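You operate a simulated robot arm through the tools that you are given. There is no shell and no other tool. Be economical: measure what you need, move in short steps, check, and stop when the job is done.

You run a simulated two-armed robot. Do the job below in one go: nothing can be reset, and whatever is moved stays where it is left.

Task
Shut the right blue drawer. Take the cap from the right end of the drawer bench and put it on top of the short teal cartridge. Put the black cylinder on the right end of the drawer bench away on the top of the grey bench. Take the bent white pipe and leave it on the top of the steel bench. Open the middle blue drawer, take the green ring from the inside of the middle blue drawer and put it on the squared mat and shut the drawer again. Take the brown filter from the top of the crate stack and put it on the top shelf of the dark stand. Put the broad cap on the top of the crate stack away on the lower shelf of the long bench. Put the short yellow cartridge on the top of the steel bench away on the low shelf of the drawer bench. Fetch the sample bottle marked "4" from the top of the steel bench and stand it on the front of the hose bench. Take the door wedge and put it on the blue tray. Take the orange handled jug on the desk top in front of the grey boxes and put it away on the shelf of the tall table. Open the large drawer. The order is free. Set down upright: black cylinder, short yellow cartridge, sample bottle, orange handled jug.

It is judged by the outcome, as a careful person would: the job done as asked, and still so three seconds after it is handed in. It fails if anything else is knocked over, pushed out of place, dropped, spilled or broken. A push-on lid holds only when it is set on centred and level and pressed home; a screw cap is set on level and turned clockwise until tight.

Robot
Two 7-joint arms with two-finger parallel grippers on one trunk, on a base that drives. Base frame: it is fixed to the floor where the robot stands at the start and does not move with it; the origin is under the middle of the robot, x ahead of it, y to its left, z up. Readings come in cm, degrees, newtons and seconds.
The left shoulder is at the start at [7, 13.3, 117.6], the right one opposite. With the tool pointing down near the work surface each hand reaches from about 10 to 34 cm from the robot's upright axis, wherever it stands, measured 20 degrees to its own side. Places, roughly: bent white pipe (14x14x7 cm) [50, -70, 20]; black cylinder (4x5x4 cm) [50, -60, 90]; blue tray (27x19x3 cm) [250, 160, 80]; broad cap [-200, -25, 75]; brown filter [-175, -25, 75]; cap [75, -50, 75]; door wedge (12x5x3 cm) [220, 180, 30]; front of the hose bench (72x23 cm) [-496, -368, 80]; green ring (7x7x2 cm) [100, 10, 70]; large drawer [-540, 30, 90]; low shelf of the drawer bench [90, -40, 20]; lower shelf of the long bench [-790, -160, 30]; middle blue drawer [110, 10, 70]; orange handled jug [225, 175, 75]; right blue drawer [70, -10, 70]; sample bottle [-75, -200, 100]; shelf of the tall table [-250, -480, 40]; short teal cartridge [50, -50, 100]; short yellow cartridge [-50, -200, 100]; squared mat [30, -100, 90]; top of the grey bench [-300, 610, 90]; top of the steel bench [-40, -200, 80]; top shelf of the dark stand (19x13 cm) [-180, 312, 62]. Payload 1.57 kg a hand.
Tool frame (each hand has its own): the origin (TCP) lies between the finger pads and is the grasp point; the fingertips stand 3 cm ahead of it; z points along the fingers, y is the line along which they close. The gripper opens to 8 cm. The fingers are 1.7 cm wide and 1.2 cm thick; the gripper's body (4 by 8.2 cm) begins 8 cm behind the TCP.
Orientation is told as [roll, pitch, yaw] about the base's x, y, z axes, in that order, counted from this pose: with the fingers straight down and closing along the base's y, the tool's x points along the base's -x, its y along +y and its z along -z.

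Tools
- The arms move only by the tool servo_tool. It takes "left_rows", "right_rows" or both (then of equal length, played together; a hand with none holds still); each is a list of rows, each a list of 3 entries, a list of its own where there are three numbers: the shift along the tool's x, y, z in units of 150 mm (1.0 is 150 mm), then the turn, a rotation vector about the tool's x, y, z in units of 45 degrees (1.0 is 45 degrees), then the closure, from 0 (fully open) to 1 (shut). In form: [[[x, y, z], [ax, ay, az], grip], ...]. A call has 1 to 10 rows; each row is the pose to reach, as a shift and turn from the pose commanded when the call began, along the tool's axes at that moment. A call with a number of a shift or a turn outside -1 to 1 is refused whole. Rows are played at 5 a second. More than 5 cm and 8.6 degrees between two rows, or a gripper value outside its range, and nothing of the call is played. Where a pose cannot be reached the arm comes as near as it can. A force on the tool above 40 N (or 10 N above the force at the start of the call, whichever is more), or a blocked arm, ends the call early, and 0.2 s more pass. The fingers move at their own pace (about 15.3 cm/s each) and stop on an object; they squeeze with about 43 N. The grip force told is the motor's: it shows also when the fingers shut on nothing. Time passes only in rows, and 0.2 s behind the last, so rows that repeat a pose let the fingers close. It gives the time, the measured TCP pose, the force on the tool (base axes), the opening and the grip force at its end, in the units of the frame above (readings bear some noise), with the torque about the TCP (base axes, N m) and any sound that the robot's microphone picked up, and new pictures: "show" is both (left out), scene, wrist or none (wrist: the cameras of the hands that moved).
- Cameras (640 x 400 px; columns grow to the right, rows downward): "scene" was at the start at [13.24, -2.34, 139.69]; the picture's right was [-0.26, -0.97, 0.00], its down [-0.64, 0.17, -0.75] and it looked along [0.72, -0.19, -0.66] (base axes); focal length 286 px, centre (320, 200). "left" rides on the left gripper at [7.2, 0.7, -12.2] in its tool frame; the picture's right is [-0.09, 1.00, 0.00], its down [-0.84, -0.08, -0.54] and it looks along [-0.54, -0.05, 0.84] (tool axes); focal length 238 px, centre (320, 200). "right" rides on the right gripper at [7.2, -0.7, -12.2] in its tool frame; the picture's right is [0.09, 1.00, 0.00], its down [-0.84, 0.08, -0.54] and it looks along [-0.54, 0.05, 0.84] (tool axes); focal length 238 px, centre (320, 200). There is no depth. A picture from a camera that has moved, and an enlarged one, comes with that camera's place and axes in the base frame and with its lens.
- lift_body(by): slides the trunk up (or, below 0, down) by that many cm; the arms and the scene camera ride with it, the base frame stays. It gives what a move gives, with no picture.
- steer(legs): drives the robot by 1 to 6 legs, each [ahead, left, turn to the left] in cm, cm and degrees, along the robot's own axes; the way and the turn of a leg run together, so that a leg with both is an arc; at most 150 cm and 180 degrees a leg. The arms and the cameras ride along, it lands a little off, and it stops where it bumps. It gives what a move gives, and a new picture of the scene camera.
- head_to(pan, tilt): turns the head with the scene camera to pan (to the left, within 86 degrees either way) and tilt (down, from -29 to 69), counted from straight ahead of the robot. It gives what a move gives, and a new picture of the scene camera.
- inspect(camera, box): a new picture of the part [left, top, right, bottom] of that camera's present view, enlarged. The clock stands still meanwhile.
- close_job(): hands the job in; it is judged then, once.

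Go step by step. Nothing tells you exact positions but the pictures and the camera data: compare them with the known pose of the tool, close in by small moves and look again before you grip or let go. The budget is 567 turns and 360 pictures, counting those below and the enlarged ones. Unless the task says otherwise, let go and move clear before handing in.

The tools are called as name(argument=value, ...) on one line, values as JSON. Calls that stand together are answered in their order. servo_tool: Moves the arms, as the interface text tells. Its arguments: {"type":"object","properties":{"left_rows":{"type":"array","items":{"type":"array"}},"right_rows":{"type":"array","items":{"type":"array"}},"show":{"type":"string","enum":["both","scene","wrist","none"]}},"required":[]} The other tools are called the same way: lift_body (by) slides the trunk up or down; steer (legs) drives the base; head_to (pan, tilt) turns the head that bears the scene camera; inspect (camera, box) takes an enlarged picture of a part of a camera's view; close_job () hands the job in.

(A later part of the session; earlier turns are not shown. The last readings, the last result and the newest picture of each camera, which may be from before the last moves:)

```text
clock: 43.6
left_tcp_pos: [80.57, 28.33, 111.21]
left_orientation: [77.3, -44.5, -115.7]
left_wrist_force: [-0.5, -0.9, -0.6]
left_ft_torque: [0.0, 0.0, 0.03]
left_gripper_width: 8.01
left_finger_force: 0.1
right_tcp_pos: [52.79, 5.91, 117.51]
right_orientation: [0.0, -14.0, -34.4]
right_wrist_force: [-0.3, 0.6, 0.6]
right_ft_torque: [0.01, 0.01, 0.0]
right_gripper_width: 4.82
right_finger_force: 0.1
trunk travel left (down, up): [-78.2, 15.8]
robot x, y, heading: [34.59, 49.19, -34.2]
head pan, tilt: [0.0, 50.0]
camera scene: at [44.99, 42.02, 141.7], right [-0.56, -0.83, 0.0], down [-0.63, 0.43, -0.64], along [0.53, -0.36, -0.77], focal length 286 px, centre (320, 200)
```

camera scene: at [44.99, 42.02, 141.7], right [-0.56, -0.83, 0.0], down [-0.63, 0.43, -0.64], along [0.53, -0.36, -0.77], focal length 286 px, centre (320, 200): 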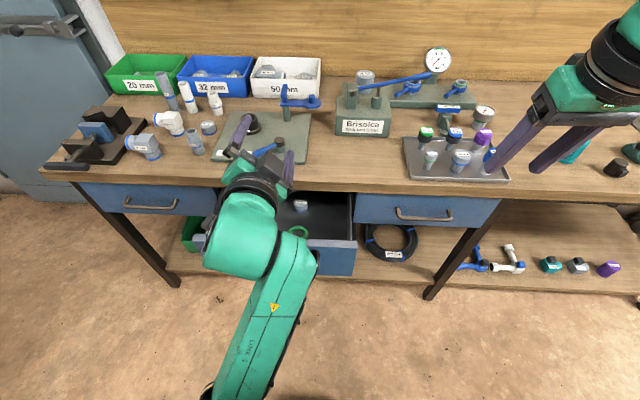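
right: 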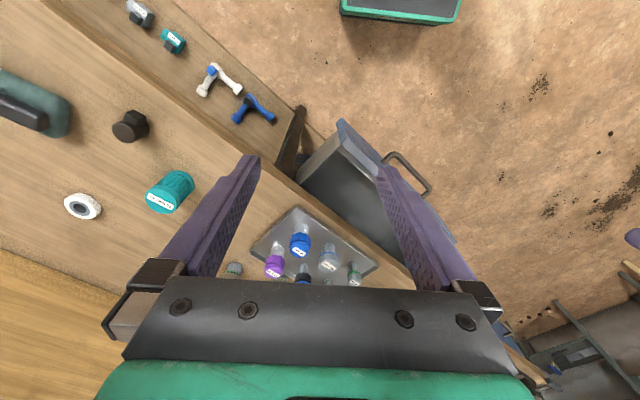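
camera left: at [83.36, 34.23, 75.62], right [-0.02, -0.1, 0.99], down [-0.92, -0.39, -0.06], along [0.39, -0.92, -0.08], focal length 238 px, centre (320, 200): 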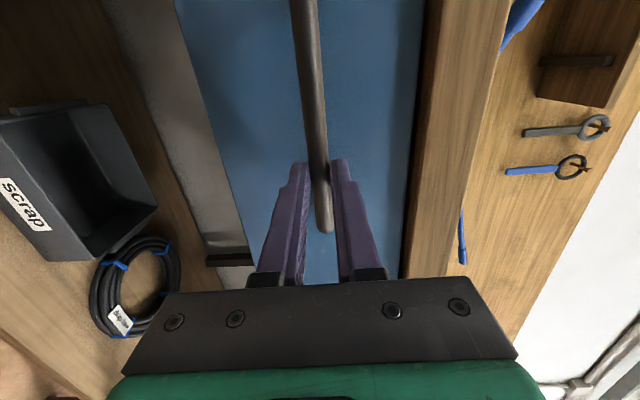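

Now unwind the left hand to pointing straight down.

servo_tool(left_rows=[[[0, 0, 0], [0.059, 0.142, -0.069], 0], [[0, 0, 0], [0.117, 0.284, -0.138], 0], [[0, 0, 0], [0.176, 0.426, -0.207], 0], [[0, 0, 0], [0.235, 0.567, -0.275], 0], [[0, 0, 0], [0.293, 0.709, -0.344], 0], [[0, 0, 0], [0.352, 0.851, -0.413], 0]], show="none")

servo_tool(left_rows=[[[0, 0, 0], [0.059, 0.142, -0.069], 0], [[0, 0, 0], [0.117, 0.284, -0.138], 0], [[0, 0, 0], [0.176, 0.426, -0.207], 0], [[0, 0, 0], [0.235, 0.567, -0.275], 0], [[0, 0, 0], [0.293, 0.709, -0.344], 0], [[0, 0, 0], [0.352, 0.851, -0.413], 0]], show="none")

```text
clock: 44.4
left_tcp_pos: [82.88, 31.27, 108.76]
left_orientation: [56.4, -34.7, -89.4]
left_wrist_force: [0.1, 0.7, 0.1]
left_ft_torque: [-0.01, -0.05, 0.03]
left_gripper_width: 8.0
left_finger_force: 0.1
right_tcp_pos: [53.0, 5.76, 117.49]
right_orientation: [0.0, -14.1, -34.4]
right_wrist_force: [0.4, -0.5, 0.0]
right_ft_torque: [0.0, 0.01, 0.03]
right_gripper_width: 4.78
right_finger_force: 0.1
trunk travel left (down, up): [-78.2, 15.8]
robot x, y, heading: [34.41, 49.39, -34.2]
head pan, tilt: [0.0, 50.0]
stopped in row 4 (left hand): the arm was blocked; the commanded pose is now the measured one
```

```text
clock: 45.1
left_tcp_pos: [85.59, 35.06, 107.34]
left_orientation: [49.8, -24.5, -73.0]
left_wrist_force: [0.0, -0.4, 0.1]
left_ft_torque: [0.02, 0.02, -0.02]
left_gripper_width: 7.98
left_finger_force: 0.1
right_tcp_pos: [53.0, 5.88, 117.51]
right_orientation: [0.1, -14.1, -34.4]
right_wrist_force: [-0.2, 0.8, -0.2]
right_ft_torque: [0.01, -0.01, -0.02]
right_gripper_width: 4.84
right_finger_force: 0.1
trunk travel left (down, up): [-78.2, 15.8]
robot x, y, heading: [34.55, 49.38, -34.4]
head pan, tilt: [0.0, 50.0]
stopped in row 3 (left hand): the arm was blocked; the commanded pose is now the measured one
```

servo_tool(left_rows=[[[-0.21, -0.01, -0.02], [0, 0, 0], 0], [[-0.42, -0.015, -0.05], [0, 0, 0], 0], [[-0.63, -0.02, -0.08], [0.024, -0.113, -0.11], 0], [[-0.84, -0.03, -0.1], [0.048, -0.227, -0.22], 0], [[-0.84, -0.03, -0.1], [0.072, -0.34, -0.33], 0], [[-0.84, -0.03, -0.1], [0.096, -0.453, -0.44], 0], [[-0.84, -0.03, -0.1], [0.12, -0.567, -0.55], 0], [[-0.84, -0.03, -0.1], [0.144, -0.68, -0.66], 0]], show="none")

head_to(pan=20, tilt=50)

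```text
clock: 46.7
left_tcp_pos: [89.51, 25.23, 121.86]
left_orientation: [65.5, -63.3, -90.6]
left_wrist_force: [-0.7, -0.3, -0.3]
left_ft_torque: [0.04, -0.02, -0.03]
left_gripper_width: 7.99
left_finger_force: 0.0
right_tcp_pos: [52.74, 5.76, 117.53]
right_orientation: [0.1, -14.1, -34.4]
right_wrist_force: [0.1, -0.2, -0.1]
right_ft_torque: [-0.02, 0.02, -0.01]
right_gripper_width: 4.82
right_finger_force: 0.0
trunk travel left (down, up): [-78.2, 15.8]
robot x, y, heading: [33.93, 49.22, -34.3]
head pan, tilt: [0.0, 50.0]
stopped in row 8 (left hand): the arm was blocked; the commanded pose is now the measured one
```

```text
clock: 47.5
left_tcp_pos: [89.54, 25.06, 121.78]
left_orientation: [65.3, -63.2, -90.5]
left_wrist_force: [0.1, 0.7, 0.3]
left_ft_torque: [0.02, 0.02, 0.02]
left_gripper_width: 7.99
left_finger_force: 0.1
right_tcp_pos: [52.9, 5.78, 117.52]
right_orientation: [0.2, -14.1, -34.4]
right_wrist_force: [0.0, 0.3, -0.2]
right_ft_torque: [-0.02, -0.03, 0.0]
right_gripper_width: 4.78
right_finger_force: 0.1
trunk travel left (down, up): [-78.2, 15.8]
robot x, y, heading: [34.47, 49.34, -34.3]
head pan, tilt: [20.0, 50.0]
camera scene: at [46.1, 44.45, 141.69], right [-0.25, -0.97, 0.0], down [-0.74, 0.19, -0.64], along [0.62, -0.16, -0.77], focal length 286 px, centre (320, 200)
```

scene: 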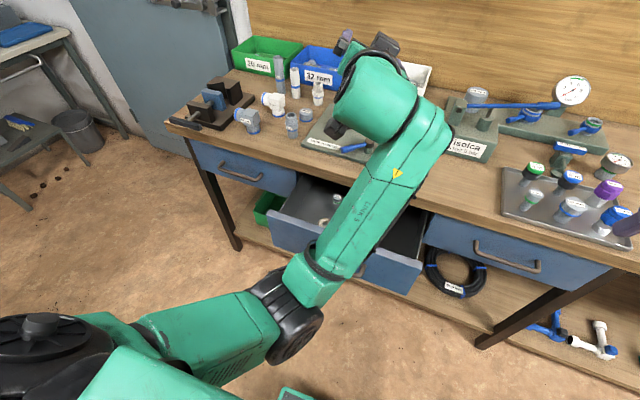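

servo_tool(left_rows=[[[0.12, -0.09, 0], [0, 0, 0], 0], [[0.24, -0.18, 0.01], [0, 0, 0], 0], [[0.36, -0.27, 0.02], [0, 0, 0], 0], [[0.487, -0.36, 0.02], [0, 0, 0], 0], [[0.487, -0.36, 0.02], [0.05, -0.073, -0.13], 0], [[0.487, -0.36, 0.02], [0.1, -0.146, -0.26], 0], [[0.487, -0.36, 0.02], [0.15, -0.22, -0.39], 0], [[0.487, -0.36, 0.02], [0.2, -0.292, -0.52], 0]], show="none")

```text
clock: 48.6
left_tcp_pos: [88.41, 24.27, 121.06]
left_orientation: [86.1, -67.0, -108.6]
left_wrist_force: [0.4, -0.2, -1.0]
left_ft_torque: [-0.02, 0.0, 0.02]
left_gripper_width: 8.01
left_finger_force: 0.0
right_tcp_pos: [52.89, 5.84, 117.49]
right_orientation: [0.0, -14.2, -34.5]
right_wrist_force: [0.0, 0.1, 0.2]
right_ft_torque: [0.02, -0.03, 0.03]
right_gripper_width: 4.81
right_finger_force: 0.1
trunk travel left (down, up): [-78.2, 15.8]
robot x, y, heading: [34.1, 49.56, -34.3]
head pan, tilt: [20.0, 50.0]
stopped in row 5 (left hand): the arm was blocked; the commanded pose is now the measured one
```

servo_tool(left_rows=[[[0, 0, 0], [0.06, 0.15, 0.035], 0], [[0, 0, 0], [0.12, 0.3, 0.07], 0], [[0, 0, 0], [0.19, 0.45, 0.105], 0], [[0, 0, 0], [0.251, 0.602, 0.14], 0]], show="scene")

```text
clock: 49.6
left_tcp_pos: [89.28, 25.15, 120.82]
left_orientation: [41.5, -47.0, -68.6]
left_wrist_force: [-0.8, -0.4, -0.3]
left_ft_torque: [-0.02, -0.04, 0.01]
left_gripper_width: 7.99
left_finger_force: 0.0
right_tcp_pos: [52.78, 5.77, 117.54]
right_orientation: [0.1, -14.1, -34.4]
right_wrist_force: [-0.3, -0.4, 0.2]
right_ft_torque: [0.02, 0.0, 0.0]
right_gripper_width: 4.8
right_finger_force: 0.1
trunk travel left (down, up): [-78.2, 15.8]
robot x, y, heading: [34.6, 49.35, -34.2]
head pan, tilt: [20.0, 50.0]
camera scene: at [46.07, 44.39, 141.69], right [-0.25, -0.97, 0.0], down [-0.74, 0.19, -0.64], along [0.62, -0.16, -0.77], focal length 286 px, centre (320, 200)
```

scene: 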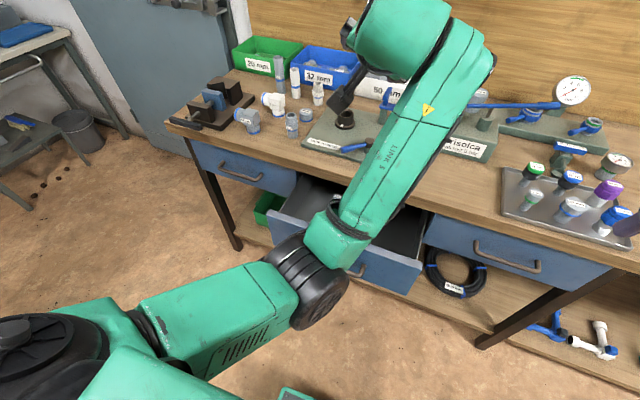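

That direction is free; I'll continue toward pointing down.

servo_tool(left_rows=[[[0, 0, 0], [0.062, 0.138, -0.036], 0], [[0, 0, 0], [0.123, 0.276, -0.072], 0], [[0, 0, 0], [0.185, 0.414, -0.107], 0], [[0, 0, 0], [0.246, 0.552, -0.143], 0], [[0, 0, 0], [0.308, 0.69, -0.179], 0]], show="none")

servo_tool(left_rows=[[[0, 0, 0], [0.062, 0.138, -0.036], 0], [[0, 0, 0], [0.123, 0.276, -0.072], 0], [[0, 0, 0], [0.185, 0.414, -0.107], 0], [[0, 0, 0], [0.229, 0.517, -0.133], 0]], show="none")

```text
clock: 50.8
left_tcp_pos: [89.15, 23.84, 120.98]
left_orientation: [10.5, -22.7, -43.3]
left_wrist_force: [-0.4, -0.7, -0.1]
left_ft_torque: [0.01, 0.01, 0.0]
left_gripper_width: 8.01
left_finger_force: 0.0
left hand out of reach, approached as far as the arm can: row 5
right_tcp_pos: [52.9, 5.78, 117.49]
right_orientation: [0.1, -14.2, -34.3]
right_wrist_force: [1.2, 0.1, 0.1]
right_ft_torque: [0.01, 0.02, -0.01]
right_gripper_width: 4.8
right_finger_force: 0.0
trunk travel left (down, up): [-78.2, 15.8]
robot x, y, heading: [34.58, 49.24, -34.0]
head pan, tilt: [20.0, 50.0]
```

```text
clock: 51.8
left_tcp_pos: [87.63, 25.55, 120.7]
left_orientation: [0.2, -5.5, -36.0]
left_wrist_force: [-0.1, 0.5, 0.2]
left_ft_torque: [0.0, 0.0, 0.02]
left_gripper_width: 8.0
left_finger_force: 0.0
left hand out of reach, approached as far as the arm can: row 3, 4
right_tcp_pos: [52.81, 5.83, 117.48]
right_orientation: [0.1, -14.0, -34.4]
right_wrist_force: [0.1, -0.5, 0.2]
right_ft_torque: [-0.03, 0.0, -0.01]
right_gripper_width: 4.83
right_finger_force: 0.0
trunk travel left (down, up): [-78.2, 15.8]
robot x, y, heading: [34.19, 49.49, -34.4]
head pan, tilt: [20.0, 50.0]
```

Left hand is down again. I'll tuck it back 30 cm and tilt the right hand further to about -35°.

servo_tool(left_rows=[[[0.25, 0, 0], [0, 0, 0], 0], [[0.5, 0, 0], [0, 0, 0], 0], [[0.75, 0, 0], [0, 0, 0], 0], [[1, 0, 0], [0, 0, 0], 0]], right_rows=[[[0, 0, 0], [0, -0.12, 0], 0.4], [[0, 0, 0], [0, -0.24, 0], 0.4], [[0, 0, 0], [0, -0.36, 0], 0.4], [[0, 0, 0], [0, -0.46, 0], 0.4]], show="none")

servo_tool(left_rows=[[[0.25, 0, 0], [0, 0, 0], 0], [[0.5, 0, 0], [0, 0, 0], 0], [[0.75, 0, 0], [0, 0, 0], 0], [[1, 0, 0], [0, 0, 0], 0]], show="none")

head_to(pan=0, tilt=50)

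```text
clock: 52.8
left_tcp_pos: [86.19, 25.87, 123.13]
left_orientation: [0.2, -5.4, -36.0]
left_wrist_force: [-0.8, 0.0, 0.0]
left_ft_torque: [-0.01, 0.01, 0.02]
left_gripper_width: 8.0
left_finger_force: 0.1
left hand out of reach, approached as far as the arm can: row 1, 2, 3, 4
right_tcp_pos: [52.74, 5.83, 117.58]
right_orientation: [0.1, -34.8, -34.5]
right_wrist_force: [0.2, 0.0, 0.2]
right_ft_torque: [0.0, -0.03, -0.03]
right_gripper_width: 4.78
right_finger_force: 0.0
trunk travel left (down, up): [-78.2, 15.8]
robot x, y, heading: [34.02, 49.41, -34.5]
head pan, tilt: [20.0, 50.0]
```

```text
clock: 53.8
left_tcp_pos: [85.26, 26.19, 125.21]
left_orientation: [0.1, -5.4, -36.0]
left_wrist_force: [0.2, 0.8, -0.3]
left_ft_torque: [-0.01, -0.03, -0.03]
left_gripper_width: 8.0
left_finger_force: 0.0
left hand out of reach, approached as far as the arm can: row 1, 2, 3, 4
right_tcp_pos: [52.81, 5.86, 117.71]
right_orientation: [0.2, -34.8, -34.4]
right_wrist_force: [0.1, 0.4, 0.1]
right_ft_torque: [0.01, 0.01, 0.0]
right_gripper_width: 4.78
right_finger_force: 0.1
trunk travel left (down, up): [-78.2, 15.8]
robot x, y, heading: [34.19, 49.49, -34.5]
head pan, tilt: [20.0, 50.0]
```

```text
clock: 54.6
left_tcp_pos: [85.33, 26.14, 125.07]
left_orientation: [0.2, -5.5, -36.0]
left_wrist_force: [-0.3, -0.1, -0.3]
left_ft_torque: [-0.02, 0.0, 0.01]
left_gripper_width: 8.01
left_finger_force: 0.0
right_tcp_pos: [52.9, 5.86, 117.58]
right_orientation: [0.1, -34.8, -34.4]
right_wrist_force: [0.3, 0.2, -0.6]
right_ft_torque: [0.02, 0.02, -0.01]
right_gripper_width: 4.79
right_finger_force: 0.1
trunk travel left (down, up): [-78.2, 15.8]
robot x, y, heading: [34.51, 48.98, -34.4]
head pan, tilt: [0.0, 50.0]
camera scene: at [45.01, 42.03, 141.69], right [-0.56, -0.83, 0.0], down [-0.63, 0.43, -0.64], along [0.53, -0.36, -0.77], focal length 286 px, centre (320, 200)
```

scene: 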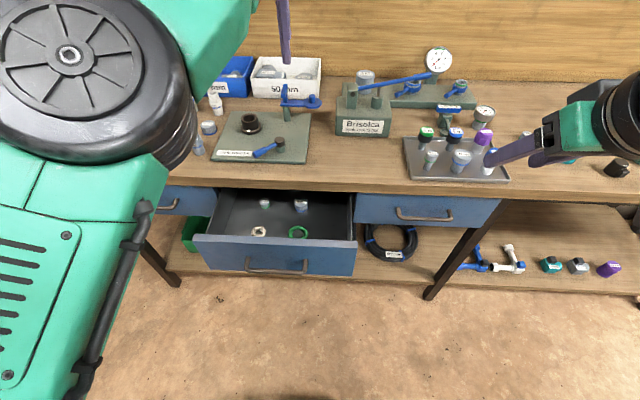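

servo_tool(left_rows=[[[0, 0, 0.2], [0, 0, 0], 0], [[0.1, 0, 0.4], [0, 0, 0], 0], [[0.2, 0, 0.6], [0, 0, 0], 0], [[0.3, 0, 0.7], [0, 0, 0], 0]], show="none")

```text
clock: 55.6
left_tcp_pos: [86.96, 27.45, 123.8]
left_orientation: [0.0, -5.1, -35.6]
left_wrist_force: [-0.4, 0.3, -0.3]
left_ft_torque: [0.0, 0.03, 0.0]
left_gripper_width: 8.01
left_finger_force: 0.1
left hand out of reach, approached as far as the arm can: row 1, 2, 3, 4
right_tcp_pos: [52.96, 5.85, 117.69]
right_orientation: [0.0, -34.8, -34.5]
right_wrist_force: [0.4, 0.3, -0.6]
right_ft_torque: [0.01, 0.04, -0.01]
right_gripper_width: 4.79
right_finger_force: 0.0
trunk travel left (down, up): [-78.2, 15.8]
robot x, y, heading: [34.48, 49.17, -34.5]
head pan, tilt: [0.0, 50.0]
```

servo_tool(left_rows=[[[0, 0.2, 0], [0, 0, 0], 0], [[0, 0.4, 0], [0, 0, 0], 0], [[0, 0.6, 0], [0, 0, 0], 0], [[0, 0.8, 0], [0, 0, 0], 0]], show="none")

servo_tool(left_rows=[[[0, 0, -0.2], [0, 0, 0], 0], [[0, 0, -0.4], [0, 0, 0], 0], [[0, 0, -0.6], [0, 0, 0], 0], [[0, 0, -0.8], [0, 0, 0], 0]], show="none")

```text
clock: 56.6
left_tcp_pos: [94.19, 37.66, 123.79]
left_orientation: [0.1, -5.4, -35.9]
left_wrist_force: [0.1, 0.4, -0.1]
left_ft_torque: [0.0, 0.01, -0.02]
left_gripper_width: 7.98
left_finger_force: 0.0
right_tcp_pos: [53.05, 5.98, 117.66]
right_orientation: [-0.1, -34.8, -34.3]
right_wrist_force: [-0.8, -0.3, 0.7]
right_ft_torque: [0.02, 0.02, 0.04]
right_gripper_width: 4.85
right_finger_force: 0.0
trunk travel left (down, up): [-78.2, 15.8]
robot x, y, heading: [34.35, 49.41, -34.3]
head pan, tilt: [0.0, 50.0]
```

```text
clock: 57.6
left_tcp_pos: [94.17, 37.26, 126.85]
left_orientation: [0.4, -7.2, -36.5]
left_wrist_force: [0.7, -0.2, 0.2]
left_ft_torque: [0.01, 0.03, -0.01]
left_gripper_width: 8.01
left_finger_force: 0.1
left hand out of reach, approached as far as the arm can: row 1, 2, 3, 4
right_tcp_pos: [52.81, 5.9, 117.66]
right_orientation: [0.2, -34.8, -34.4]
right_wrist_force: [0.1, 0.4, -1.2]
right_ft_torque: [0.0, 0.01, -0.02]
right_gripper_width: 4.8
right_finger_force: 0.0
trunk travel left (down, up): [-78.2, 15.8]
robot x, y, heading: [34.47, 49.27, -34.4]
head pan, tilt: [0.0, 50.0]
```

servo_tool(left_rows=[[[0, 0, 0], [0, -0.17, 0], 0], [[0, 0, 0], [0, -0.34, 0], 0], [[0, 0, 0], [0, -0.51, 0], 0], [[0, 0, 0], [0, -0.67, 0], 0], [[0.25, 0, 0], [0, -0.67, 0], 0], [[0.5, 0, 0], [0, -0.67, 0], 0], [[0.75, 0, 0], [0, -0.67, 0], 0], [[1, 0, 0], [0, -0.67, 0], 0]], show="none")

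```text
clock: 59.4
left_tcp_pos: [93.47, 49.21, 127.26]
left_orientation: [0.0, -35.8, -36.1]
left_wrist_force: [0.8, -0.6, -0.6]
left_ft_torque: [0.0, -0.02, -0.01]
left_gripper_width: 7.98
left_finger_force: 0.2
left hand out of reach, approached as far as the arm can: row 3, 5, 6, 7, 8
right_tcp_pos: [52.76, 6.06, 117.8]
right_orientation: [0.0, -34.9, -34.3]
right_wrist_force: [-0.7, 1.0, 0.3]
right_ft_torque: [0.0, -0.02, -0.03]
right_gripper_width: 4.8
right_finger_force: 0.0
trunk travel left (down, up): [-78.2, 15.8]
robot x, y, heading: [34.2, 49.25, -34.1]
head pan, tilt: [0.0, 50.0]
```

head_to(pan=45, tilt=30)

```text
clock: 60.5
left_tcp_pos: [93.51, 48.94, 127.36]
left_orientation: [0.2, -35.6, -36.0]
left_wrist_force: [-0.2, -1.3, -0.1]
left_ft_torque: [-0.04, -0.02, 0.01]
left_gripper_width: 7.99
left_finger_force: 0.1
right_tcp_pos: [52.83, 5.97, 117.77]
right_orientation: [0.1, -34.7, -34.5]
right_wrist_force: [0.7, -0.1, 0.9]
right_ft_torque: [-0.01, -0.01, -0.04]
right_gripper_width: 4.8
right_finger_force: 0.0
trunk travel left (down, up): [-78.2, 15.8]
robot x, y, heading: [34.49, 49.17, -34.4]
head pan, tilt: [45.0, 30.0]
camera scene: at [47.51, 48.07, 144.65], right [0.19, -0.98, 0.0], down [-0.49, -0.09, -0.87], along [0.85, 0.16, -0.5], focal length 286 px, centre (320, 200)
```

scene: 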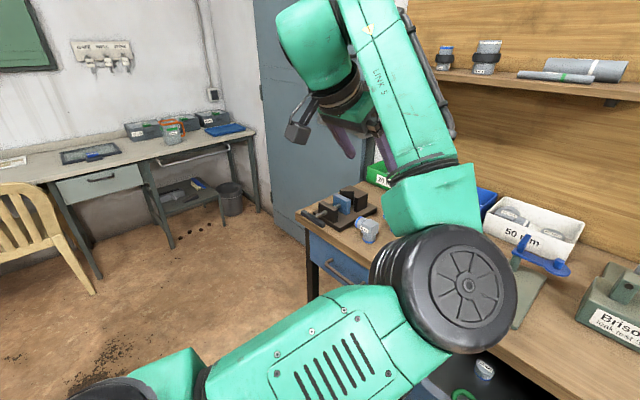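

The left elbow has swung inward. I'll swing the hand outward to the left and back to bring the elbow round.

servo_tool(left_rows=[[[0.1, 0.25, 0], [0, 0, 0], 0], [[0.2, 0.5, 0], [0, 0, 0], 0], [[0.3, 0.75, 0], [0, 0, 0], 0], [[0.4, 1, 0], [0, 0, 0], 0]], show="none")

servo_tool(left_rows=[[[0.2, 0.2, 0], [0, 0, 0], 0], [[0.4, 0.4, 0], [0, 0, 0], 0], [[0.6, 0.6, 0], [0, 0, 0], 0], [[0.8, 0.8, 0], [0, 0, 0], 0]], show="scene")

```text
clock: 61.5
left_tcp_pos: [98.58, 64.09, 124.04]
left_orientation: [0.0, -35.6, -36.1]
left_wrist_force: [0.0, 0.4, 0.0]
left_ft_torque: [-0.02, -0.02, -0.01]
left_gripper_width: 8.01
left_finger_force: 0.0
right_tcp_pos: [52.95, 6.04, 117.66]
right_orientation: [-0.1, -34.9, -34.3]
right_wrist_force: [0.3, 1.0, -0.5]
right_ft_torque: [-0.01, 0.01, 0.01]
right_gripper_width: 4.8
right_finger_force: 0.1
trunk travel left (down, up): [-78.2, 15.8]
robot x, y, heading: [34.34, 49.42, -34.6]
head pan, tilt: [45.0, 30.0]
```

```text
clock: 62.5
left_tcp_pos: [98.01, 79.58, 116.89]
left_orientation: [0.0, -35.6, -35.9]
left_wrist_force: [0.2, 0.6, -0.9]
left_ft_torque: [0.01, -0.03, 0.02]
left_gripper_width: 7.97
left_finger_force: 0.1
right_tcp_pos: [52.84, 6.17, 117.69]
right_orientation: [-0.2, -34.9, -34.4]
right_wrist_force: [0.2, 0.6, 0.7]
right_ft_torque: [-0.01, 0.03, 0.0]
right_gripper_width: 4.83
right_finger_force: 0.0
trunk travel left (down, up): [-78.2, 15.8]
robot x, y, heading: [34.49, 49.66, -34.5]
head pan, tilt: [45.0, 30.0]
camera scene: at [47.57, 48.34, 144.65], right [0.19, -0.98, 0.0], down [-0.49, -0.1, -0.87], along [0.85, 0.16, -0.5], focal length 286 px, centre (320, 200)
```

scene: 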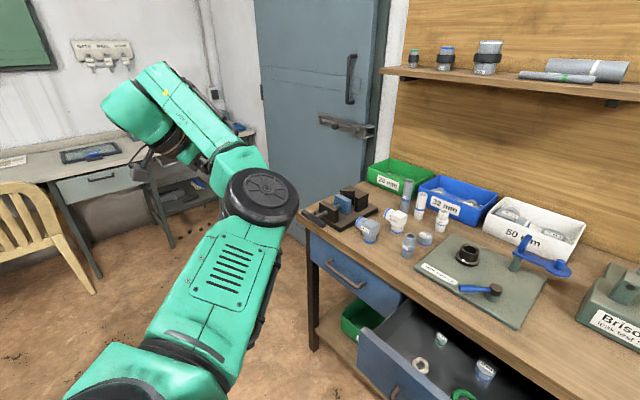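

servo_tool(left_rows=[[[0, 0, 0], [0, -0.17, 0], 0], [[0, 0, 0], [0, -0.34, 0], 0], [[0, 0, 0], [0, -0.51, 0], 0], [[0, 0, 0], [0, -0.68, 0], 0], [[0, 0, 0], [0, -0.85, 0], 0], [[0, 0, 0], [0, -1, 0], 0]], show="none")

servo_tool(left_rows=[[[0, -0.2, 0], [0, -0.1, 0], 0], [[0, -0.4, 0], [0, -0.2, 0], 0], [[0, -0.6, 0], [0, -0.2, 0], 0], [[0, -0.8, 0], [0, -0.2, 0], 0], [[0, -1, 0], [0, -0.2, 0], 0]], show="none")

servo_tool(left_rows=[[[0, -0.2, 0], [0, 0, 0], 0], [[0, -0.4, 0], [0, 0, 0], 0], [[0, -0.6, 0], [0, 0, 0], 0], [[0, -0.8, 0], [0, 0, 0], 0], [[0, -1, 0], [0, 0, 0], 0]], show="scene")

```text
clock: 63.9
left_tcp_pos: [98.0, 79.32, 117.07]
left_orientation: [0.9, -80.8, -36.9]
left_wrist_force: [0.1, 0.3, 0.5]
left_ft_torque: [0.0, -0.02, 0.0]
left_gripper_width: 8.0
left_finger_force: 0.1
right_tcp_pos: [52.89, 5.99, 117.7]
right_orientation: [0.0, -34.7, -34.4]
right_wrist_force: [-0.2, 0.4, 0.2]
right_ft_torque: [-0.03, 0.03, 0.0]
right_gripper_width: 4.78
right_finger_force: 0.1
trunk travel left (down, up): [-78.2, 15.8]
robot x, y, heading: [34.36, 49.27, -34.1]
head pan, tilt: [45.0, 30.0]
```

```text
clock: 65.1
left_tcp_pos: [88.91, 67.17, 117.18]
left_orientation: [26.5, -89.6, -62.4]
left_wrist_force: [0.2, -0.6, 0.2]
left_ft_torque: [0.0, -0.02, 0.01]
left_gripper_width: 8.0
left_finger_force: 0.0
right_tcp_pos: [52.83, 6.0, 117.51]
right_orientation: [0.0, -34.8, -34.4]
right_wrist_force: [-0.1, 0.4, 0.3]
right_ft_torque: [0.01, 0.02, 0.03]
right_gripper_width: 4.8
right_finger_force: 0.1
trunk travel left (down, up): [-78.2, 15.8]
robot x, y, heading: [34.68, 49.26, -34.5]
head pan, tilt: [45.0, 30.0]
```

```text
clock: 66.3
left_tcp_pos: [83.55, 59.03, 116.98]
left_orientation: [16.5, -89.5, -52.5]
left_wrist_force: [0.4, -0.1, -0.1]
left_ft_torque: [0.01, -0.01, -0.01]
left_gripper_width: 7.99
left_finger_force: 0.1
left hand out of reach, approached as far as the arm can: row 4, 5
right_tcp_pos: [52.9, 5.89, 117.58]
right_orientation: [0.1, -34.8, -34.3]
right_wrist_force: [0.7, -0.2, 0.9]
right_ft_torque: [-0.02, 0.01, -0.05]
right_gripper_width: 4.8
right_finger_force: 0.0
trunk travel left (down, up): [-78.2, 15.8]
robot x, y, heading: [34.31, 49.43, -34.3]
head pan, tilt: [45.0, 30.0]
camera scene: at [47.63, 48.02, 144.64], right [0.19, -0.98, 0.0], down [-0.49, -0.09, -0.87], along [0.85, 0.16, -0.5], focal length 286 px, centre (320, 200)
```

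scene: 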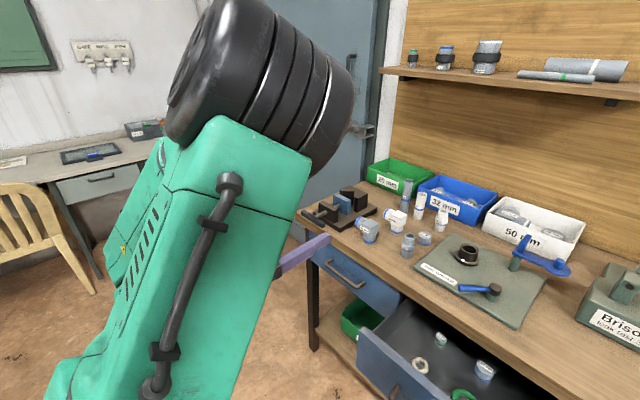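

servo_tool(left_rows=[[[0, 0, 0.2], [0, 0, 0], 0], [[0, 0, 0.4], [0, 0, 0], 0], [[0, 0, 0.6], [0, 0.17, 0], 0], [[0, 0, 0.8], [0, 0.34, 0], 0], [[0, 0, 0.8], [0, 0.51, 0], 0], [[0, 0, 0.8], [0, 0.68, 0], 0], [[0, 0, 0.8], [0, 0.85, 0], 0], [[0, 0, 0.8], [0, 1, 0], 0]], show="scene")

```text
clock: 68.1
left_tcp_pos: [93.03, 52.44, 117.04]
left_orientation: [-0.4, -44.6, -35.3]
left_wrist_force: [-0.3, 0.0, -0.1]
left_ft_torque: [0.02, 0.01, 0.0]
left_gripper_width: 8.02
left_finger_force: 0.0
right_tcp_pos: [52.83, 5.8, 117.58]
right_orientation: [0.1, -34.8, -34.4]
right_wrist_force: [0.4, -0.1, -0.2]
right_ft_torque: [-0.02, 0.03, 0.04]
right_gripper_width: 4.77
right_finger_force: 0.0
trunk travel left (down, up): [-78.2, 15.8]
robot x, y, heading: [34.17, 48.8, -34.1]
head pan, tilt: [45.0, 30.0]
camera scene: at [47.55, 48.01, 144.64], right [0.19, -0.98, 0.0], down [-0.49, -0.09, -0.87], along [0.85, 0.16, -0.5], focal length 286 px, centre (320, 200)
```

scene: 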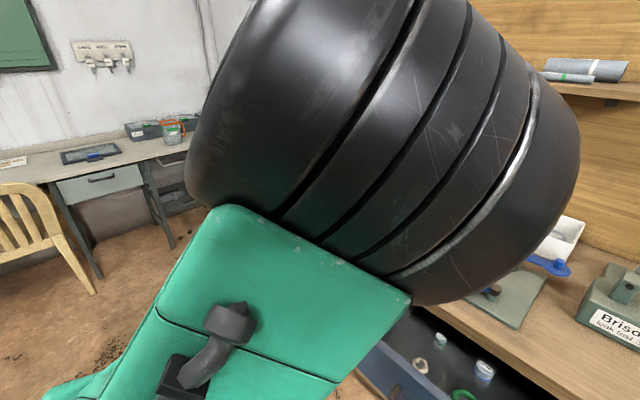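

servo_tool(left_rows=[[[0, -0.2, 0], [0, 0, 0], 0], [[0, -0.4, 0], [0, 0, 0], 0], [[0, -0.6, 0], [0, 0, 0], 0], [[0, -0.8, 0], [0, 0, 0], 0], [[0, -1, 0], [0, 0, 0], 0]], show="none")

servo_tool(left_rows=[[[0, 0, 0], [0, 0.17, 0], 0], [[0, 0, 0], [0, 0.34, 0], 0], [[0, 0, 0], [0, 0.51, 0], 0], [[0, 0, 0], [0, 0.68, 0], 0], [[0, 0, 0], [0, 0.85, 0], 0], [[0, 0, 0], [0, 1, 0], 0]], show="scene")

```text
clock: 69.3
left_tcp_pos: [90.33, 47.91, 117.11]
left_orientation: [0.2, -44.7, -36.3]
left_wrist_force: [-0.1, -0.2, 0.4]
left_ft_torque: [0.0, 0.0, 0.01]
left_gripper_width: 8.02
left_finger_force: 0.1
left hand out of reach, approached as far as the arm can: row 2, 3, 4, 5
right_tcp_pos: [52.82, 5.83, 117.66]
right_orientation: [0.1, -34.8, -34.5]
right_wrist_force: [0.0, 0.2, -0.2]
right_ft_torque: [0.0, 0.01, 0.01]
right_gripper_width: 4.77
right_finger_force: 0.0
trunk travel left (down, up): [-78.2, 15.8]
robot x, y, heading: [34.32, 49.38, -34.4]
head pan, tilt: [45.0, 30.0]
```

```text
clock: 70.7
left_tcp_pos: [90.97, 47.73, 116.47]
left_orientation: [0.0, 0.6, -35.6]
left_wrist_force: [0.9, -0.4, -0.1]
left_ft_torque: [0.0, 0.02, -0.03]
left_gripper_width: 8.01
left_finger_force: 0.0
left hand out of reach, approached as far as the arm can: row 1
right_tcp_pos: [53.03, 5.62, 117.56]
right_orientation: [0.0, -34.6, -34.4]
right_wrist_force: [-0.5, -0.7, 0.0]
right_ft_torque: [0.01, 0.03, -0.01]
right_gripper_width: 4.81
right_finger_force: 0.1
trunk travel left (down, up): [-78.2, 15.8]
robot x, y, heading: [34.35, 49.26, -34.2]
head pan, tilt: [45.0, 30.0]
camera scene: at [47.67, 47.88, 144.63], right [0.19, -0.98, 0.0], down [-0.49, -0.09, -0.87], along [0.85, 0.16, -0.5], focal length 286 px, centre (320, 200)
```

scene: 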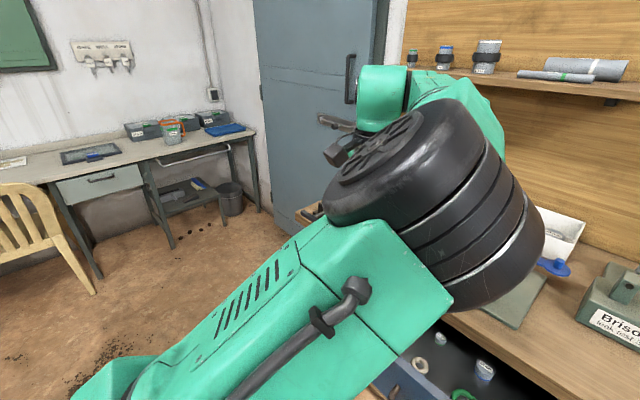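

servo_tool(left_rows=[[[0, 0, 0], [0.17, 0, 0], 0], [[0, 0, 0], [0.34, 0, 0], 0], [[0, 0, 0], [0.51, 0, 0], 0], [[0, 0, 0], [0.68, 0, 0], 0], [[0, 0, 0], [0.85, 0, 0], 0], [[0, 0, 0], [1, 0, 0], 0]], show="none")

servo_tool(left_rows=[[[0, 0, 0], [0.17, 0, 0], 0], [[0, 0, 0], [0.34, 0, 0], 0], [[0, 0, 0], [0.51, 0, 0], 0], [[0, 0, 0], [0.68, 0, 0], 0], [[0, 0, 0], [0.85, 0, 0], 0], [[0, 0, 0], [1, 0, 0], 0]], show="scene")

```text
clock: 72.1
left_tcp_pos: [91.13, 47.77, 116.45]
left_orientation: [-45.0, 0.4, -36.1]
left_wrist_force: [-0.5, 0.4, 0.4]
left_ft_torque: [-0.01, 0.02, 0.01]
left_gripper_width: 7.99
left_finger_force: 0.0
right_tcp_pos: [52.91, 5.94, 117.72]
right_orientation: [0.0, -34.8, -34.3]
right_wrist_force: [0.3, 0.3, 0.1]
right_ft_torque: [0.0, -0.01, -0.01]
right_gripper_width: 4.79
right_finger_force: 0.0
trunk travel left (down, up): [-78.2, 15.8]
robot x, y, heading: [34.4, 49.29, -34.4]
head pan, tilt: [45.0, 30.0]
```

```text
clock: 73.5
left_tcp_pos: [80.85, 45.36, 116.71]
left_orientation: [-84.4, -0.1, -28.4]
left_wrist_force: [-0.3, -0.1, -0.2]
left_ft_torque: [0.04, 0.01, 0.03]
left_gripper_width: 7.99
left_finger_force: 0.1
left hand out of reach, approached as far as the arm can: row 2, 3, 4, 5, 6
right_tcp_pos: [52.7, 5.89, 117.67]
right_orientation: [0.2, -34.9, -34.5]
right_wrist_force: [0.1, 0.2, 0.9]
right_ft_torque: [-0.01, -0.02, 0.01]
right_gripper_width: 4.79
right_finger_force: 0.1
trunk travel left (down, up): [-78.2, 15.8]
robot x, y, heading: [34.39, 49.62, -34.2]
head pan, tilt: [45.0, 30.0]
camera scene: at [47.3, 48.15, 144.67], right [0.19, -0.98, 0.0], down [-0.49, -0.09, -0.87], along [0.85, 0.16, -0.5], focal length 286 px, centre (320, 200)
```

scene: 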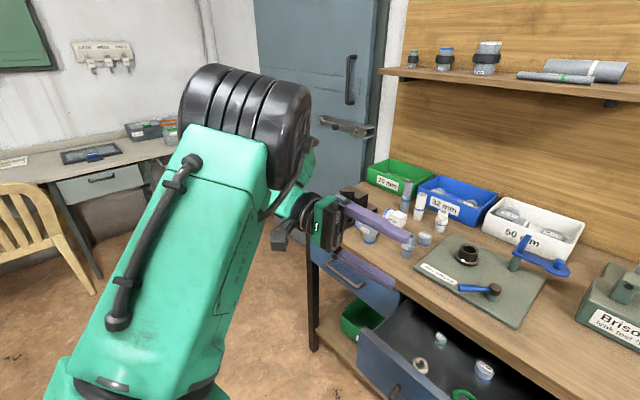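

The elbow is now outward on the left. I'll slide the hand right, then turn it back down.

servo_tool(left_rows=[[[0, 0, 0.2], [0, 0, 0], 0], [[0, 0, 0.4], [0, 0, 0], 0], [[0, 0, 0.6], [0, 0, 0], 0], [[0, 0, 0.8], [0, 0, 0], 0], [[0, 0, 1], [0, 0, 0], 0]], show="none")

servo_tool(left_rows=[[[0, 0, 0], [-0.17, 0, 0], 0], [[0, 0, 0], [-0.34, 0, 0], 0], [[0, 0, 0], [-0.51, 0, 0], 0], [[0, 0, 0], [-0.68, 0, 0], 0], [[0, 0, 0], [-0.85, 0, 0], 0], [[0, 0, 0], [-1, 0, 0], 0]], show="scene")

```text
clock: 74.7
left_tcp_pos: [75.35, 31.57, 114.99]
left_orientation: [-83.7, 0.1, -28.1]
left_wrist_force: [-0.2, 0.4, -0.6]
left_ft_torque: [0.01, 0.0, -0.03]
left_gripper_width: 8.01
left_finger_force: 0.1
left hand out of reach, approached as far as the arm can: row 4, 5
right_tcp_pos: [52.91, 5.65, 117.67]
right_orientation: [0.2, -34.7, -34.5]
right_wrist_force: [0.5, 1.2, -0.3]
right_ft_torque: [0.03, -0.01, 0.0]
right_gripper_width: 4.79
right_finger_force: 0.0
trunk travel left (down, up): [-78.2, 15.8]
robot x, y, heading: [34.37, 49.63, -34.1]
head pan, tilt: [45.0, 30.0]
```

```text
clock: 76.1
left_tcp_pos: [81.29, 34.33, 116.12]
left_orientation: [-40.9, 0.1, -27.3]
left_wrist_force: [-0.5, -0.8, -0.1]
left_ft_torque: [0.02, 0.0, -0.01]
left_gripper_width: 7.99
left_finger_force: 0.1
left hand out of reach, approached as far as the arm can: row 3, 4, 5, 6
right_tcp_pos: [52.89, 5.9, 117.57]
right_orientation: [0.0, -34.8, -34.4]
right_wrist_force: [-0.6, 0.6, 0.2]
right_ft_torque: [-0.04, 0.01, 0.01]
right_gripper_width: 4.81
right_finger_force: 0.1
trunk travel left (down, up): [-78.2, 15.8]
robot x, y, heading: [34.49, 49.16, -34.2]
head pan, tilt: [45.0, 30.0]
camera scene: at [47.52, 48.02, 144.65], right [0.19, -0.98, 0.0], down [-0.49, -0.09, -0.87], along [0.85, 0.16, -0.5], focal length 286 px, centre (320, 200)
```

scene: 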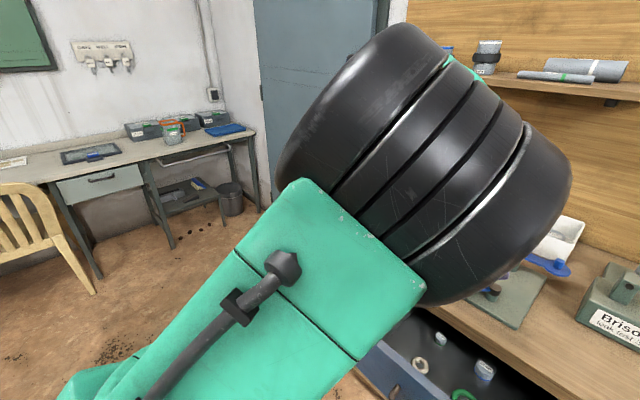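

servo_tool(left_rows=[[[0, 0, 0], [0.17, 0, 0], 0], [[0, 0, 0], [0.34, 0, 0], 0], [[0, 0, 0], [0.51, 0, 0], 0], [[0, 0, 0], [0.68, 0, 0], 0], [[0, 0, 0], [0.85, 0, 0], 0], [[0, 0, 0], [1, 0, 0], 0]], show="none")

servo_tool(left_rows=[[[0.2, 0, 0], [0, 0, 0], 0], [[0.4, 0, 0], [0, 0, 0], 0], [[0.6, 0, 0], [0, 0, 0], 0], [[0.8, 0, 0], [0, 0, 0], 0], [[1, 0, 0], [0, 0, 0], 0]], show="scene")

```text
clock: 77.5
left_tcp_pos: [80.84, 34.17, 115.87]
left_orientation: [-84.5, -0.2, -28.5]
left_wrist_force: [0.4, 0.2, 0.4]
left_ft_torque: [-0.03, -0.02, 0.0]
left_gripper_width: 7.99
left_finger_force: 0.1
right_tcp_pos: [53.05, 5.97, 117.63]
right_orientation: [0.0, -34.8, -34.3]
right_wrist_force: [-0.5, -0.3, 0.3]
right_ft_torque: [-0.01, 0.01, 0.0]
right_gripper_width: 4.82
right_finger_force: 0.1
trunk travel left (down, up): [-78.2, 15.8]
robot x, y, heading: [34.48, 49.34, -34.5]
head pan, tilt: [45.0, 30.0]
```

```text
clock: 78.7
left_tcp_pos: [67.6, 41.55, 116.04]
left_orientation: [-84.2, -0.2, -28.3]
left_wrist_force: [-1.0, 0.8, 0.0]
left_ft_torque: [0.01, -0.02, -0.01]
left_gripper_width: 7.98
left_finger_force: 0.0
left hand out of reach, approached as far as the arm can: row 2, 3, 4
right_tcp_pos: [52.85, 5.84, 117.66]
right_orientation: [0.1, -34.9, -34.5]
right_wrist_force: [-1.0, 0.8, -0.4]
right_ft_torque: [0.0, -0.01, 0.0]
right_gripper_width: 4.82
right_finger_force: 0.1
trunk travel left (down, up): [-78.2, 15.8]
robot x, y, heading: [34.4, 49.26, -34.2]
head pan, tilt: [45.0, 30.0]
camera scene: at [47.41, 48.07, 144.66], right [0.19, -0.98, 0.0], down [-0.49, -0.09, -0.87], along [0.85, 0.16, -0.5], focal length 286 px, centre (320, 200)
```

scene: 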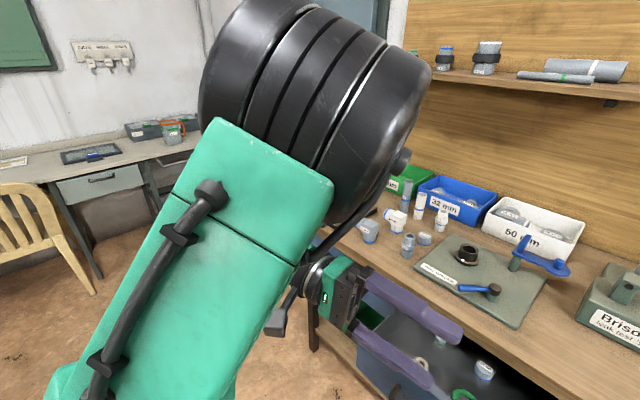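

servo_tool(left_rows=[[[0, 0.2, 0], [0, 0, 0], 0], [[0, 0.4, 0], [0, 0, 0], 0], [[0, 0.6, 0], [0, 0, 0], 0], [[0, 0.8, 0], [0, 0, 0], 0], [[0, 1, 0], [0, 0, 0], 0]], show="none")

servo_tool(left_rows=[[[0, 0, 0], [-0.17, 0, 0], 0], [[0, 0, 0], [-0.34, 0, 0], 0], [[0, 0, 0], [-0.51, 0, 0], 0], [[0, 0, 0], [-0.68, 0, 0], 0], [[0, 0, 0], [-0.85, 0, 0], 0], [[0, 0, 0], [-1, 0, 0], 0]], show="scene")

```text
clock: 79.9
left_tcp_pos: [69.11, 43.7, 101.33]
left_orientation: [-83.3, -0.1, -28.2]
left_wrist_force: [0.7, 0.7, 0.1]
left_ft_torque: [0.0, -0.03, -0.01]
left_gripper_width: 8.0
left_finger_force: 0.0
left hand out of reach, approached as far as the arm can: row 3, 4, 5
right_tcp_pos: [53.04, 5.86, 117.53]
right_orientation: [0.0, -34.8, -34.4]
right_wrist_force: [-0.8, 0.2, -0.5]
right_ft_torque: [0.01, 0.01, -0.01]
right_gripper_width: 4.77
right_finger_force: 0.1
trunk travel left (down, up): [-78.2, 15.8]
robot x, y, heading: [35.0, 49.9, -34.4]
head pan, tilt: [45.0, 30.0]
```

```text
clock: 81.3
left_tcp_pos: [70.25, 46.24, 100.72]
left_orientation: [-40.2, 1.0, -27.0]
left_wrist_force: [0.3, -0.8, 0.6]
left_ft_torque: [0.02, 0.0, 0.0]
left_gripper_width: 7.99
left_finger_force: 0.1
left hand out of reach, approached as far as the arm can: row 5, 6
right_tcp_pos: [53.0, 5.77, 117.62]
right_orientation: [0.1, -34.9, -34.4]
right_wrist_force: [0.1, 0.1, -0.3]
right_ft_torque: [0.02, -0.01, 0.01]
right_gripper_width: 4.79
right_finger_force: 0.1
trunk travel left (down, up): [-78.2, 15.8]
robot x, y, heading: [34.7, 49.4, -34.7]
head pan, tilt: [45.0, 30.0]
camera scene: at [47.55, 48.06, 144.64], right [0.19, -0.98, 0.0], down [-0.49, -0.09, -0.87], along [0.85, 0.16, -0.5], focal length 286 px, centre (320, 200)
```

scene: 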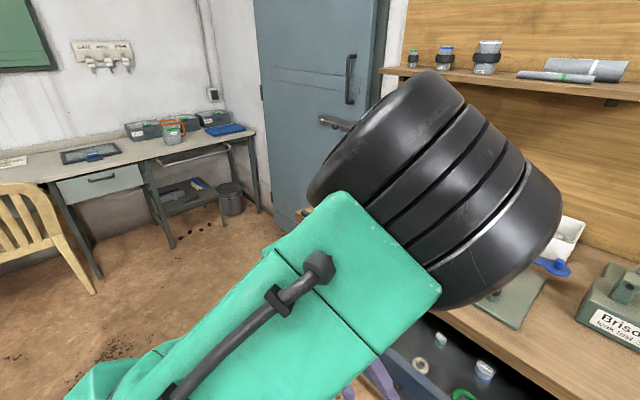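

servo_tool(left_rows=[[[-0.15, 0, -0.1], [-0.15, 0, 0], 0], [[-0.3, 0, -0.2], [-0.3, 0, 0], 0], [[-0.45, 0, -0.3], [-0.45, 0, 0], 0], [[-0.6, 0, -0.4], [-0.6, 0, 0], 0], [[-0.75, 0, -0.5], [-0.75, 0, 0], 0], [[-0.9, 0, -0.6], [-0.89, 0, 0], 0]], show="none")

servo_tool(left_rows=[[[-0.2, 0, -0.1], [0, -0.1, 0], 0], [[-0.4, 0, -0.2], [0, -0.2, 0], 0], [[-0.6, 0, -0.3], [0, -0.3, 0], 0], [[-0.7, 0, -0.4], [0, -0.4, 0], 0], [[-0.8, 0, -0.5], [0, -0.5, 0], 0], [[-0.8, 0, -0.5], [0, -0.6, 0], 0]], show="none")

```text
clock: 82.7
left_tcp_pos: [89.34, 46.7, 108.28]
left_orientation: [-0.5, 0.2, -27.3]
left_wrist_force: [-0.4, 0.0, 0.0]
left_ft_torque: [0.01, 0.0, -0.03]
left_gripper_width: 8.04
left_finger_force: 0.0
left hand out of reach, approached as far as the arm can: row 1, 2, 3, 4, 5, 6
right_tcp_pos: [53.0, 5.73, 117.54]
right_orientation: [0.0, -34.7, -34.4]
right_wrist_force: [-0.1, 0.4, -0.3]
right_ft_torque: [0.01, 0.0, 0.0]
right_gripper_width: 4.79
right_finger_force: 0.0
trunk travel left (down, up): [-78.2, 15.8]
robot x, y, heading: [34.08, 48.93, -34.2]
head pan, tilt: [45.0, 30.0]
```

```text
clock: 84.1
left_tcp_pos: [99.66, 40.92, 115.64]
left_orientation: [0.7, -26.8, -28.4]
left_wrist_force: [0.0, -1.0, -0.1]
left_ft_torque: [-0.01, -0.02, 0.01]
left_gripper_width: 8.0
left_finger_force: 0.1
right_tcp_pos: [52.87, 5.91, 117.66]
right_orientation: [0.2, -34.9, -34.4]
right_wrist_force: [0.1, 0.1, 0.7]
right_ft_torque: [0.0, -0.03, -0.03]
right_gripper_width: 4.8
right_finger_force: 0.1
trunk travel left (down, up): [-78.2, 15.8]
robot x, y, heading: [34.27, 49.2, -33.9]
head pan, tilt: [45.0, 30.0]
```

servo_tool(left_rows=[[[0, -0.2, 0], [0, -0.1, 0], 0], [[0, -0.4, 0], [0, -0.2, 0], 0], [[0, -0.6, 0], [0, -0.36, 0], 0], [[0, -0.8, 0], [0, -0.52, 0], 0], [[0, -1, 0], [0, -0.68, 0], 0], [[0, -1, 0], [0, -0.84, 0], 0], [[0, -1, 0], [0, -1, 0], 0]], show="scene")

```text
clock: 85.7
left_tcp_pos: [102.74, 35.07, 113.65]
left_orientation: [-0.3, -71.0, -27.0]
left_wrist_force: [-0.8, -0.4, 0.3]
left_ft_torque: [0.01, -0.02, 0.01]
left_gripper_width: 8.0
left_finger_force: 0.0
left hand out of reach, approached as far as the arm can: row 1, 2, 3, 4, 5, 6, 7
right_tcp_pos: [52.77, 5.98, 117.64]
right_orientation: [0.1, -34.8, -34.5]
right_wrist_force: [-0.1, 0.7, -0.6]
right_ft_torque: [0.01, -0.01, -0.03]
right_gripper_width: 4.79
right_finger_force: 0.1
trunk travel left (down, up): [-78.2, 15.8]
robot x, y, heading: [34.4, 49.59, -34.5]
head pan, tilt: [45.0, 30.0]
camera scene: at [47.46, 48.05, 144.66], right [0.19, -0.98, 0.0], down [-0.49, -0.09, -0.87], along [0.85, 0.16, -0.5], focal length 286 px, centre (320, 200)
```

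scene: 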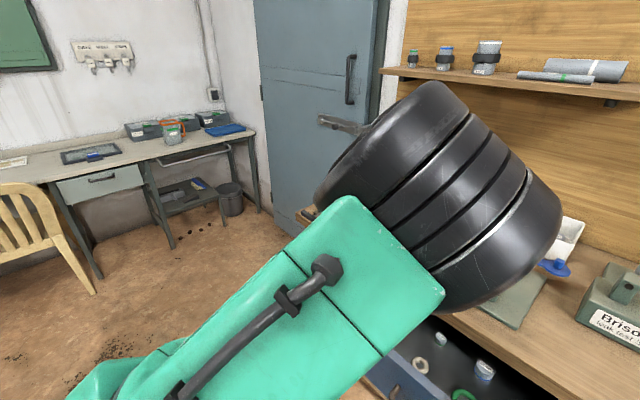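

servo_tool(left_rows=[[[0, 0, 0], [0, 0, 0.17], 0], [[0, 0, 0], [0, 0, 0.34], 0], [[0, 0, 0], [0, 0, 0.51], 0], [[0, 0, 0], [0, 0, 0.68], 0], [[0, 0, 0], [0, 0, 0.85], 0], [[0, 0, 0], [0, 0, 1], 0]], show="none")

servo_tool(left_rows=[[[-0.1, -0.1, 0], [0, 0, 0], 0], [[-0.2, -0.2, 0], [0, 0, 0], 0], [[-0.3, -0.3, 0], [0, 0, 0], 0], [[-0.4, -0.4, 0], [0, 0, 0], 0], [[-0.5, -0.5, 0], [0, 0, 0], 0]], show="scene")

```text
clock: 87.1
left_tcp_pos: [103.08, 34.89, 114.47]
left_orientation: [65.1, -42.7, -100.2]
left_wrist_force: [-0.2, -0.1, 0.0]
left_ft_torque: [0.04, -0.02, 0.0]
left_gripper_width: 7.98
left_finger_force: 0.2
right_tcp_pos: [52.88, 5.94, 117.7]
right_orientation: [0.1, -34.7, -34.4]
right_wrist_force: [0.2, 0.3, 0.2]
right_ft_torque: [0.0, -0.01, -0.03]
right_gripper_width: 4.8
right_finger_force: 0.1
trunk travel left (down, up): [-78.2, 15.8]
robot x, y, heading: [34.94, 49.37, -34.6]
head pan, tilt: [45.0, 30.0]
```

```text
clock: 88.3
left_tcp_pos: [105.16, 27.41, 113.55]
left_orientation: [65.6, -41.3, -101.4]
left_wrist_force: [-0.6, 0.2, 0.0]
left_ft_torque: [-0.01, 0.01, -0.01]
left_gripper_width: 8.01
left_finger_force: 0.0
left hand out of reach, approached as far as the arm can: row 1, 2, 3, 4, 5
right_tcp_pos: [52.95, 5.87, 117.67]
right_orientation: [0.0, -34.9, -34.4]
right_wrist_force: [-0.3, 0.1, -0.7]
right_ft_torque: [0.02, -0.03, -0.03]
right_gripper_width: 4.77
right_finger_force: 0.1
trunk travel left (down, up): [-78.2, 15.8]
robot x, y, heading: [34.21, 49.63, -34.0]
head pan, tilt: [45.0, 30.0]
camera scene: at [47.58, 47.96, 144.64], right [0.19, -0.98, 0.0], down [-0.49, -0.09, -0.87], along [0.85, 0.16, -0.5], focal length 286 px, centre (320, 200)
```

scene: 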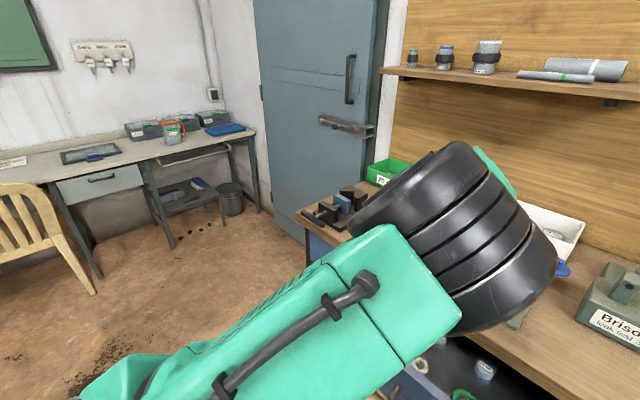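

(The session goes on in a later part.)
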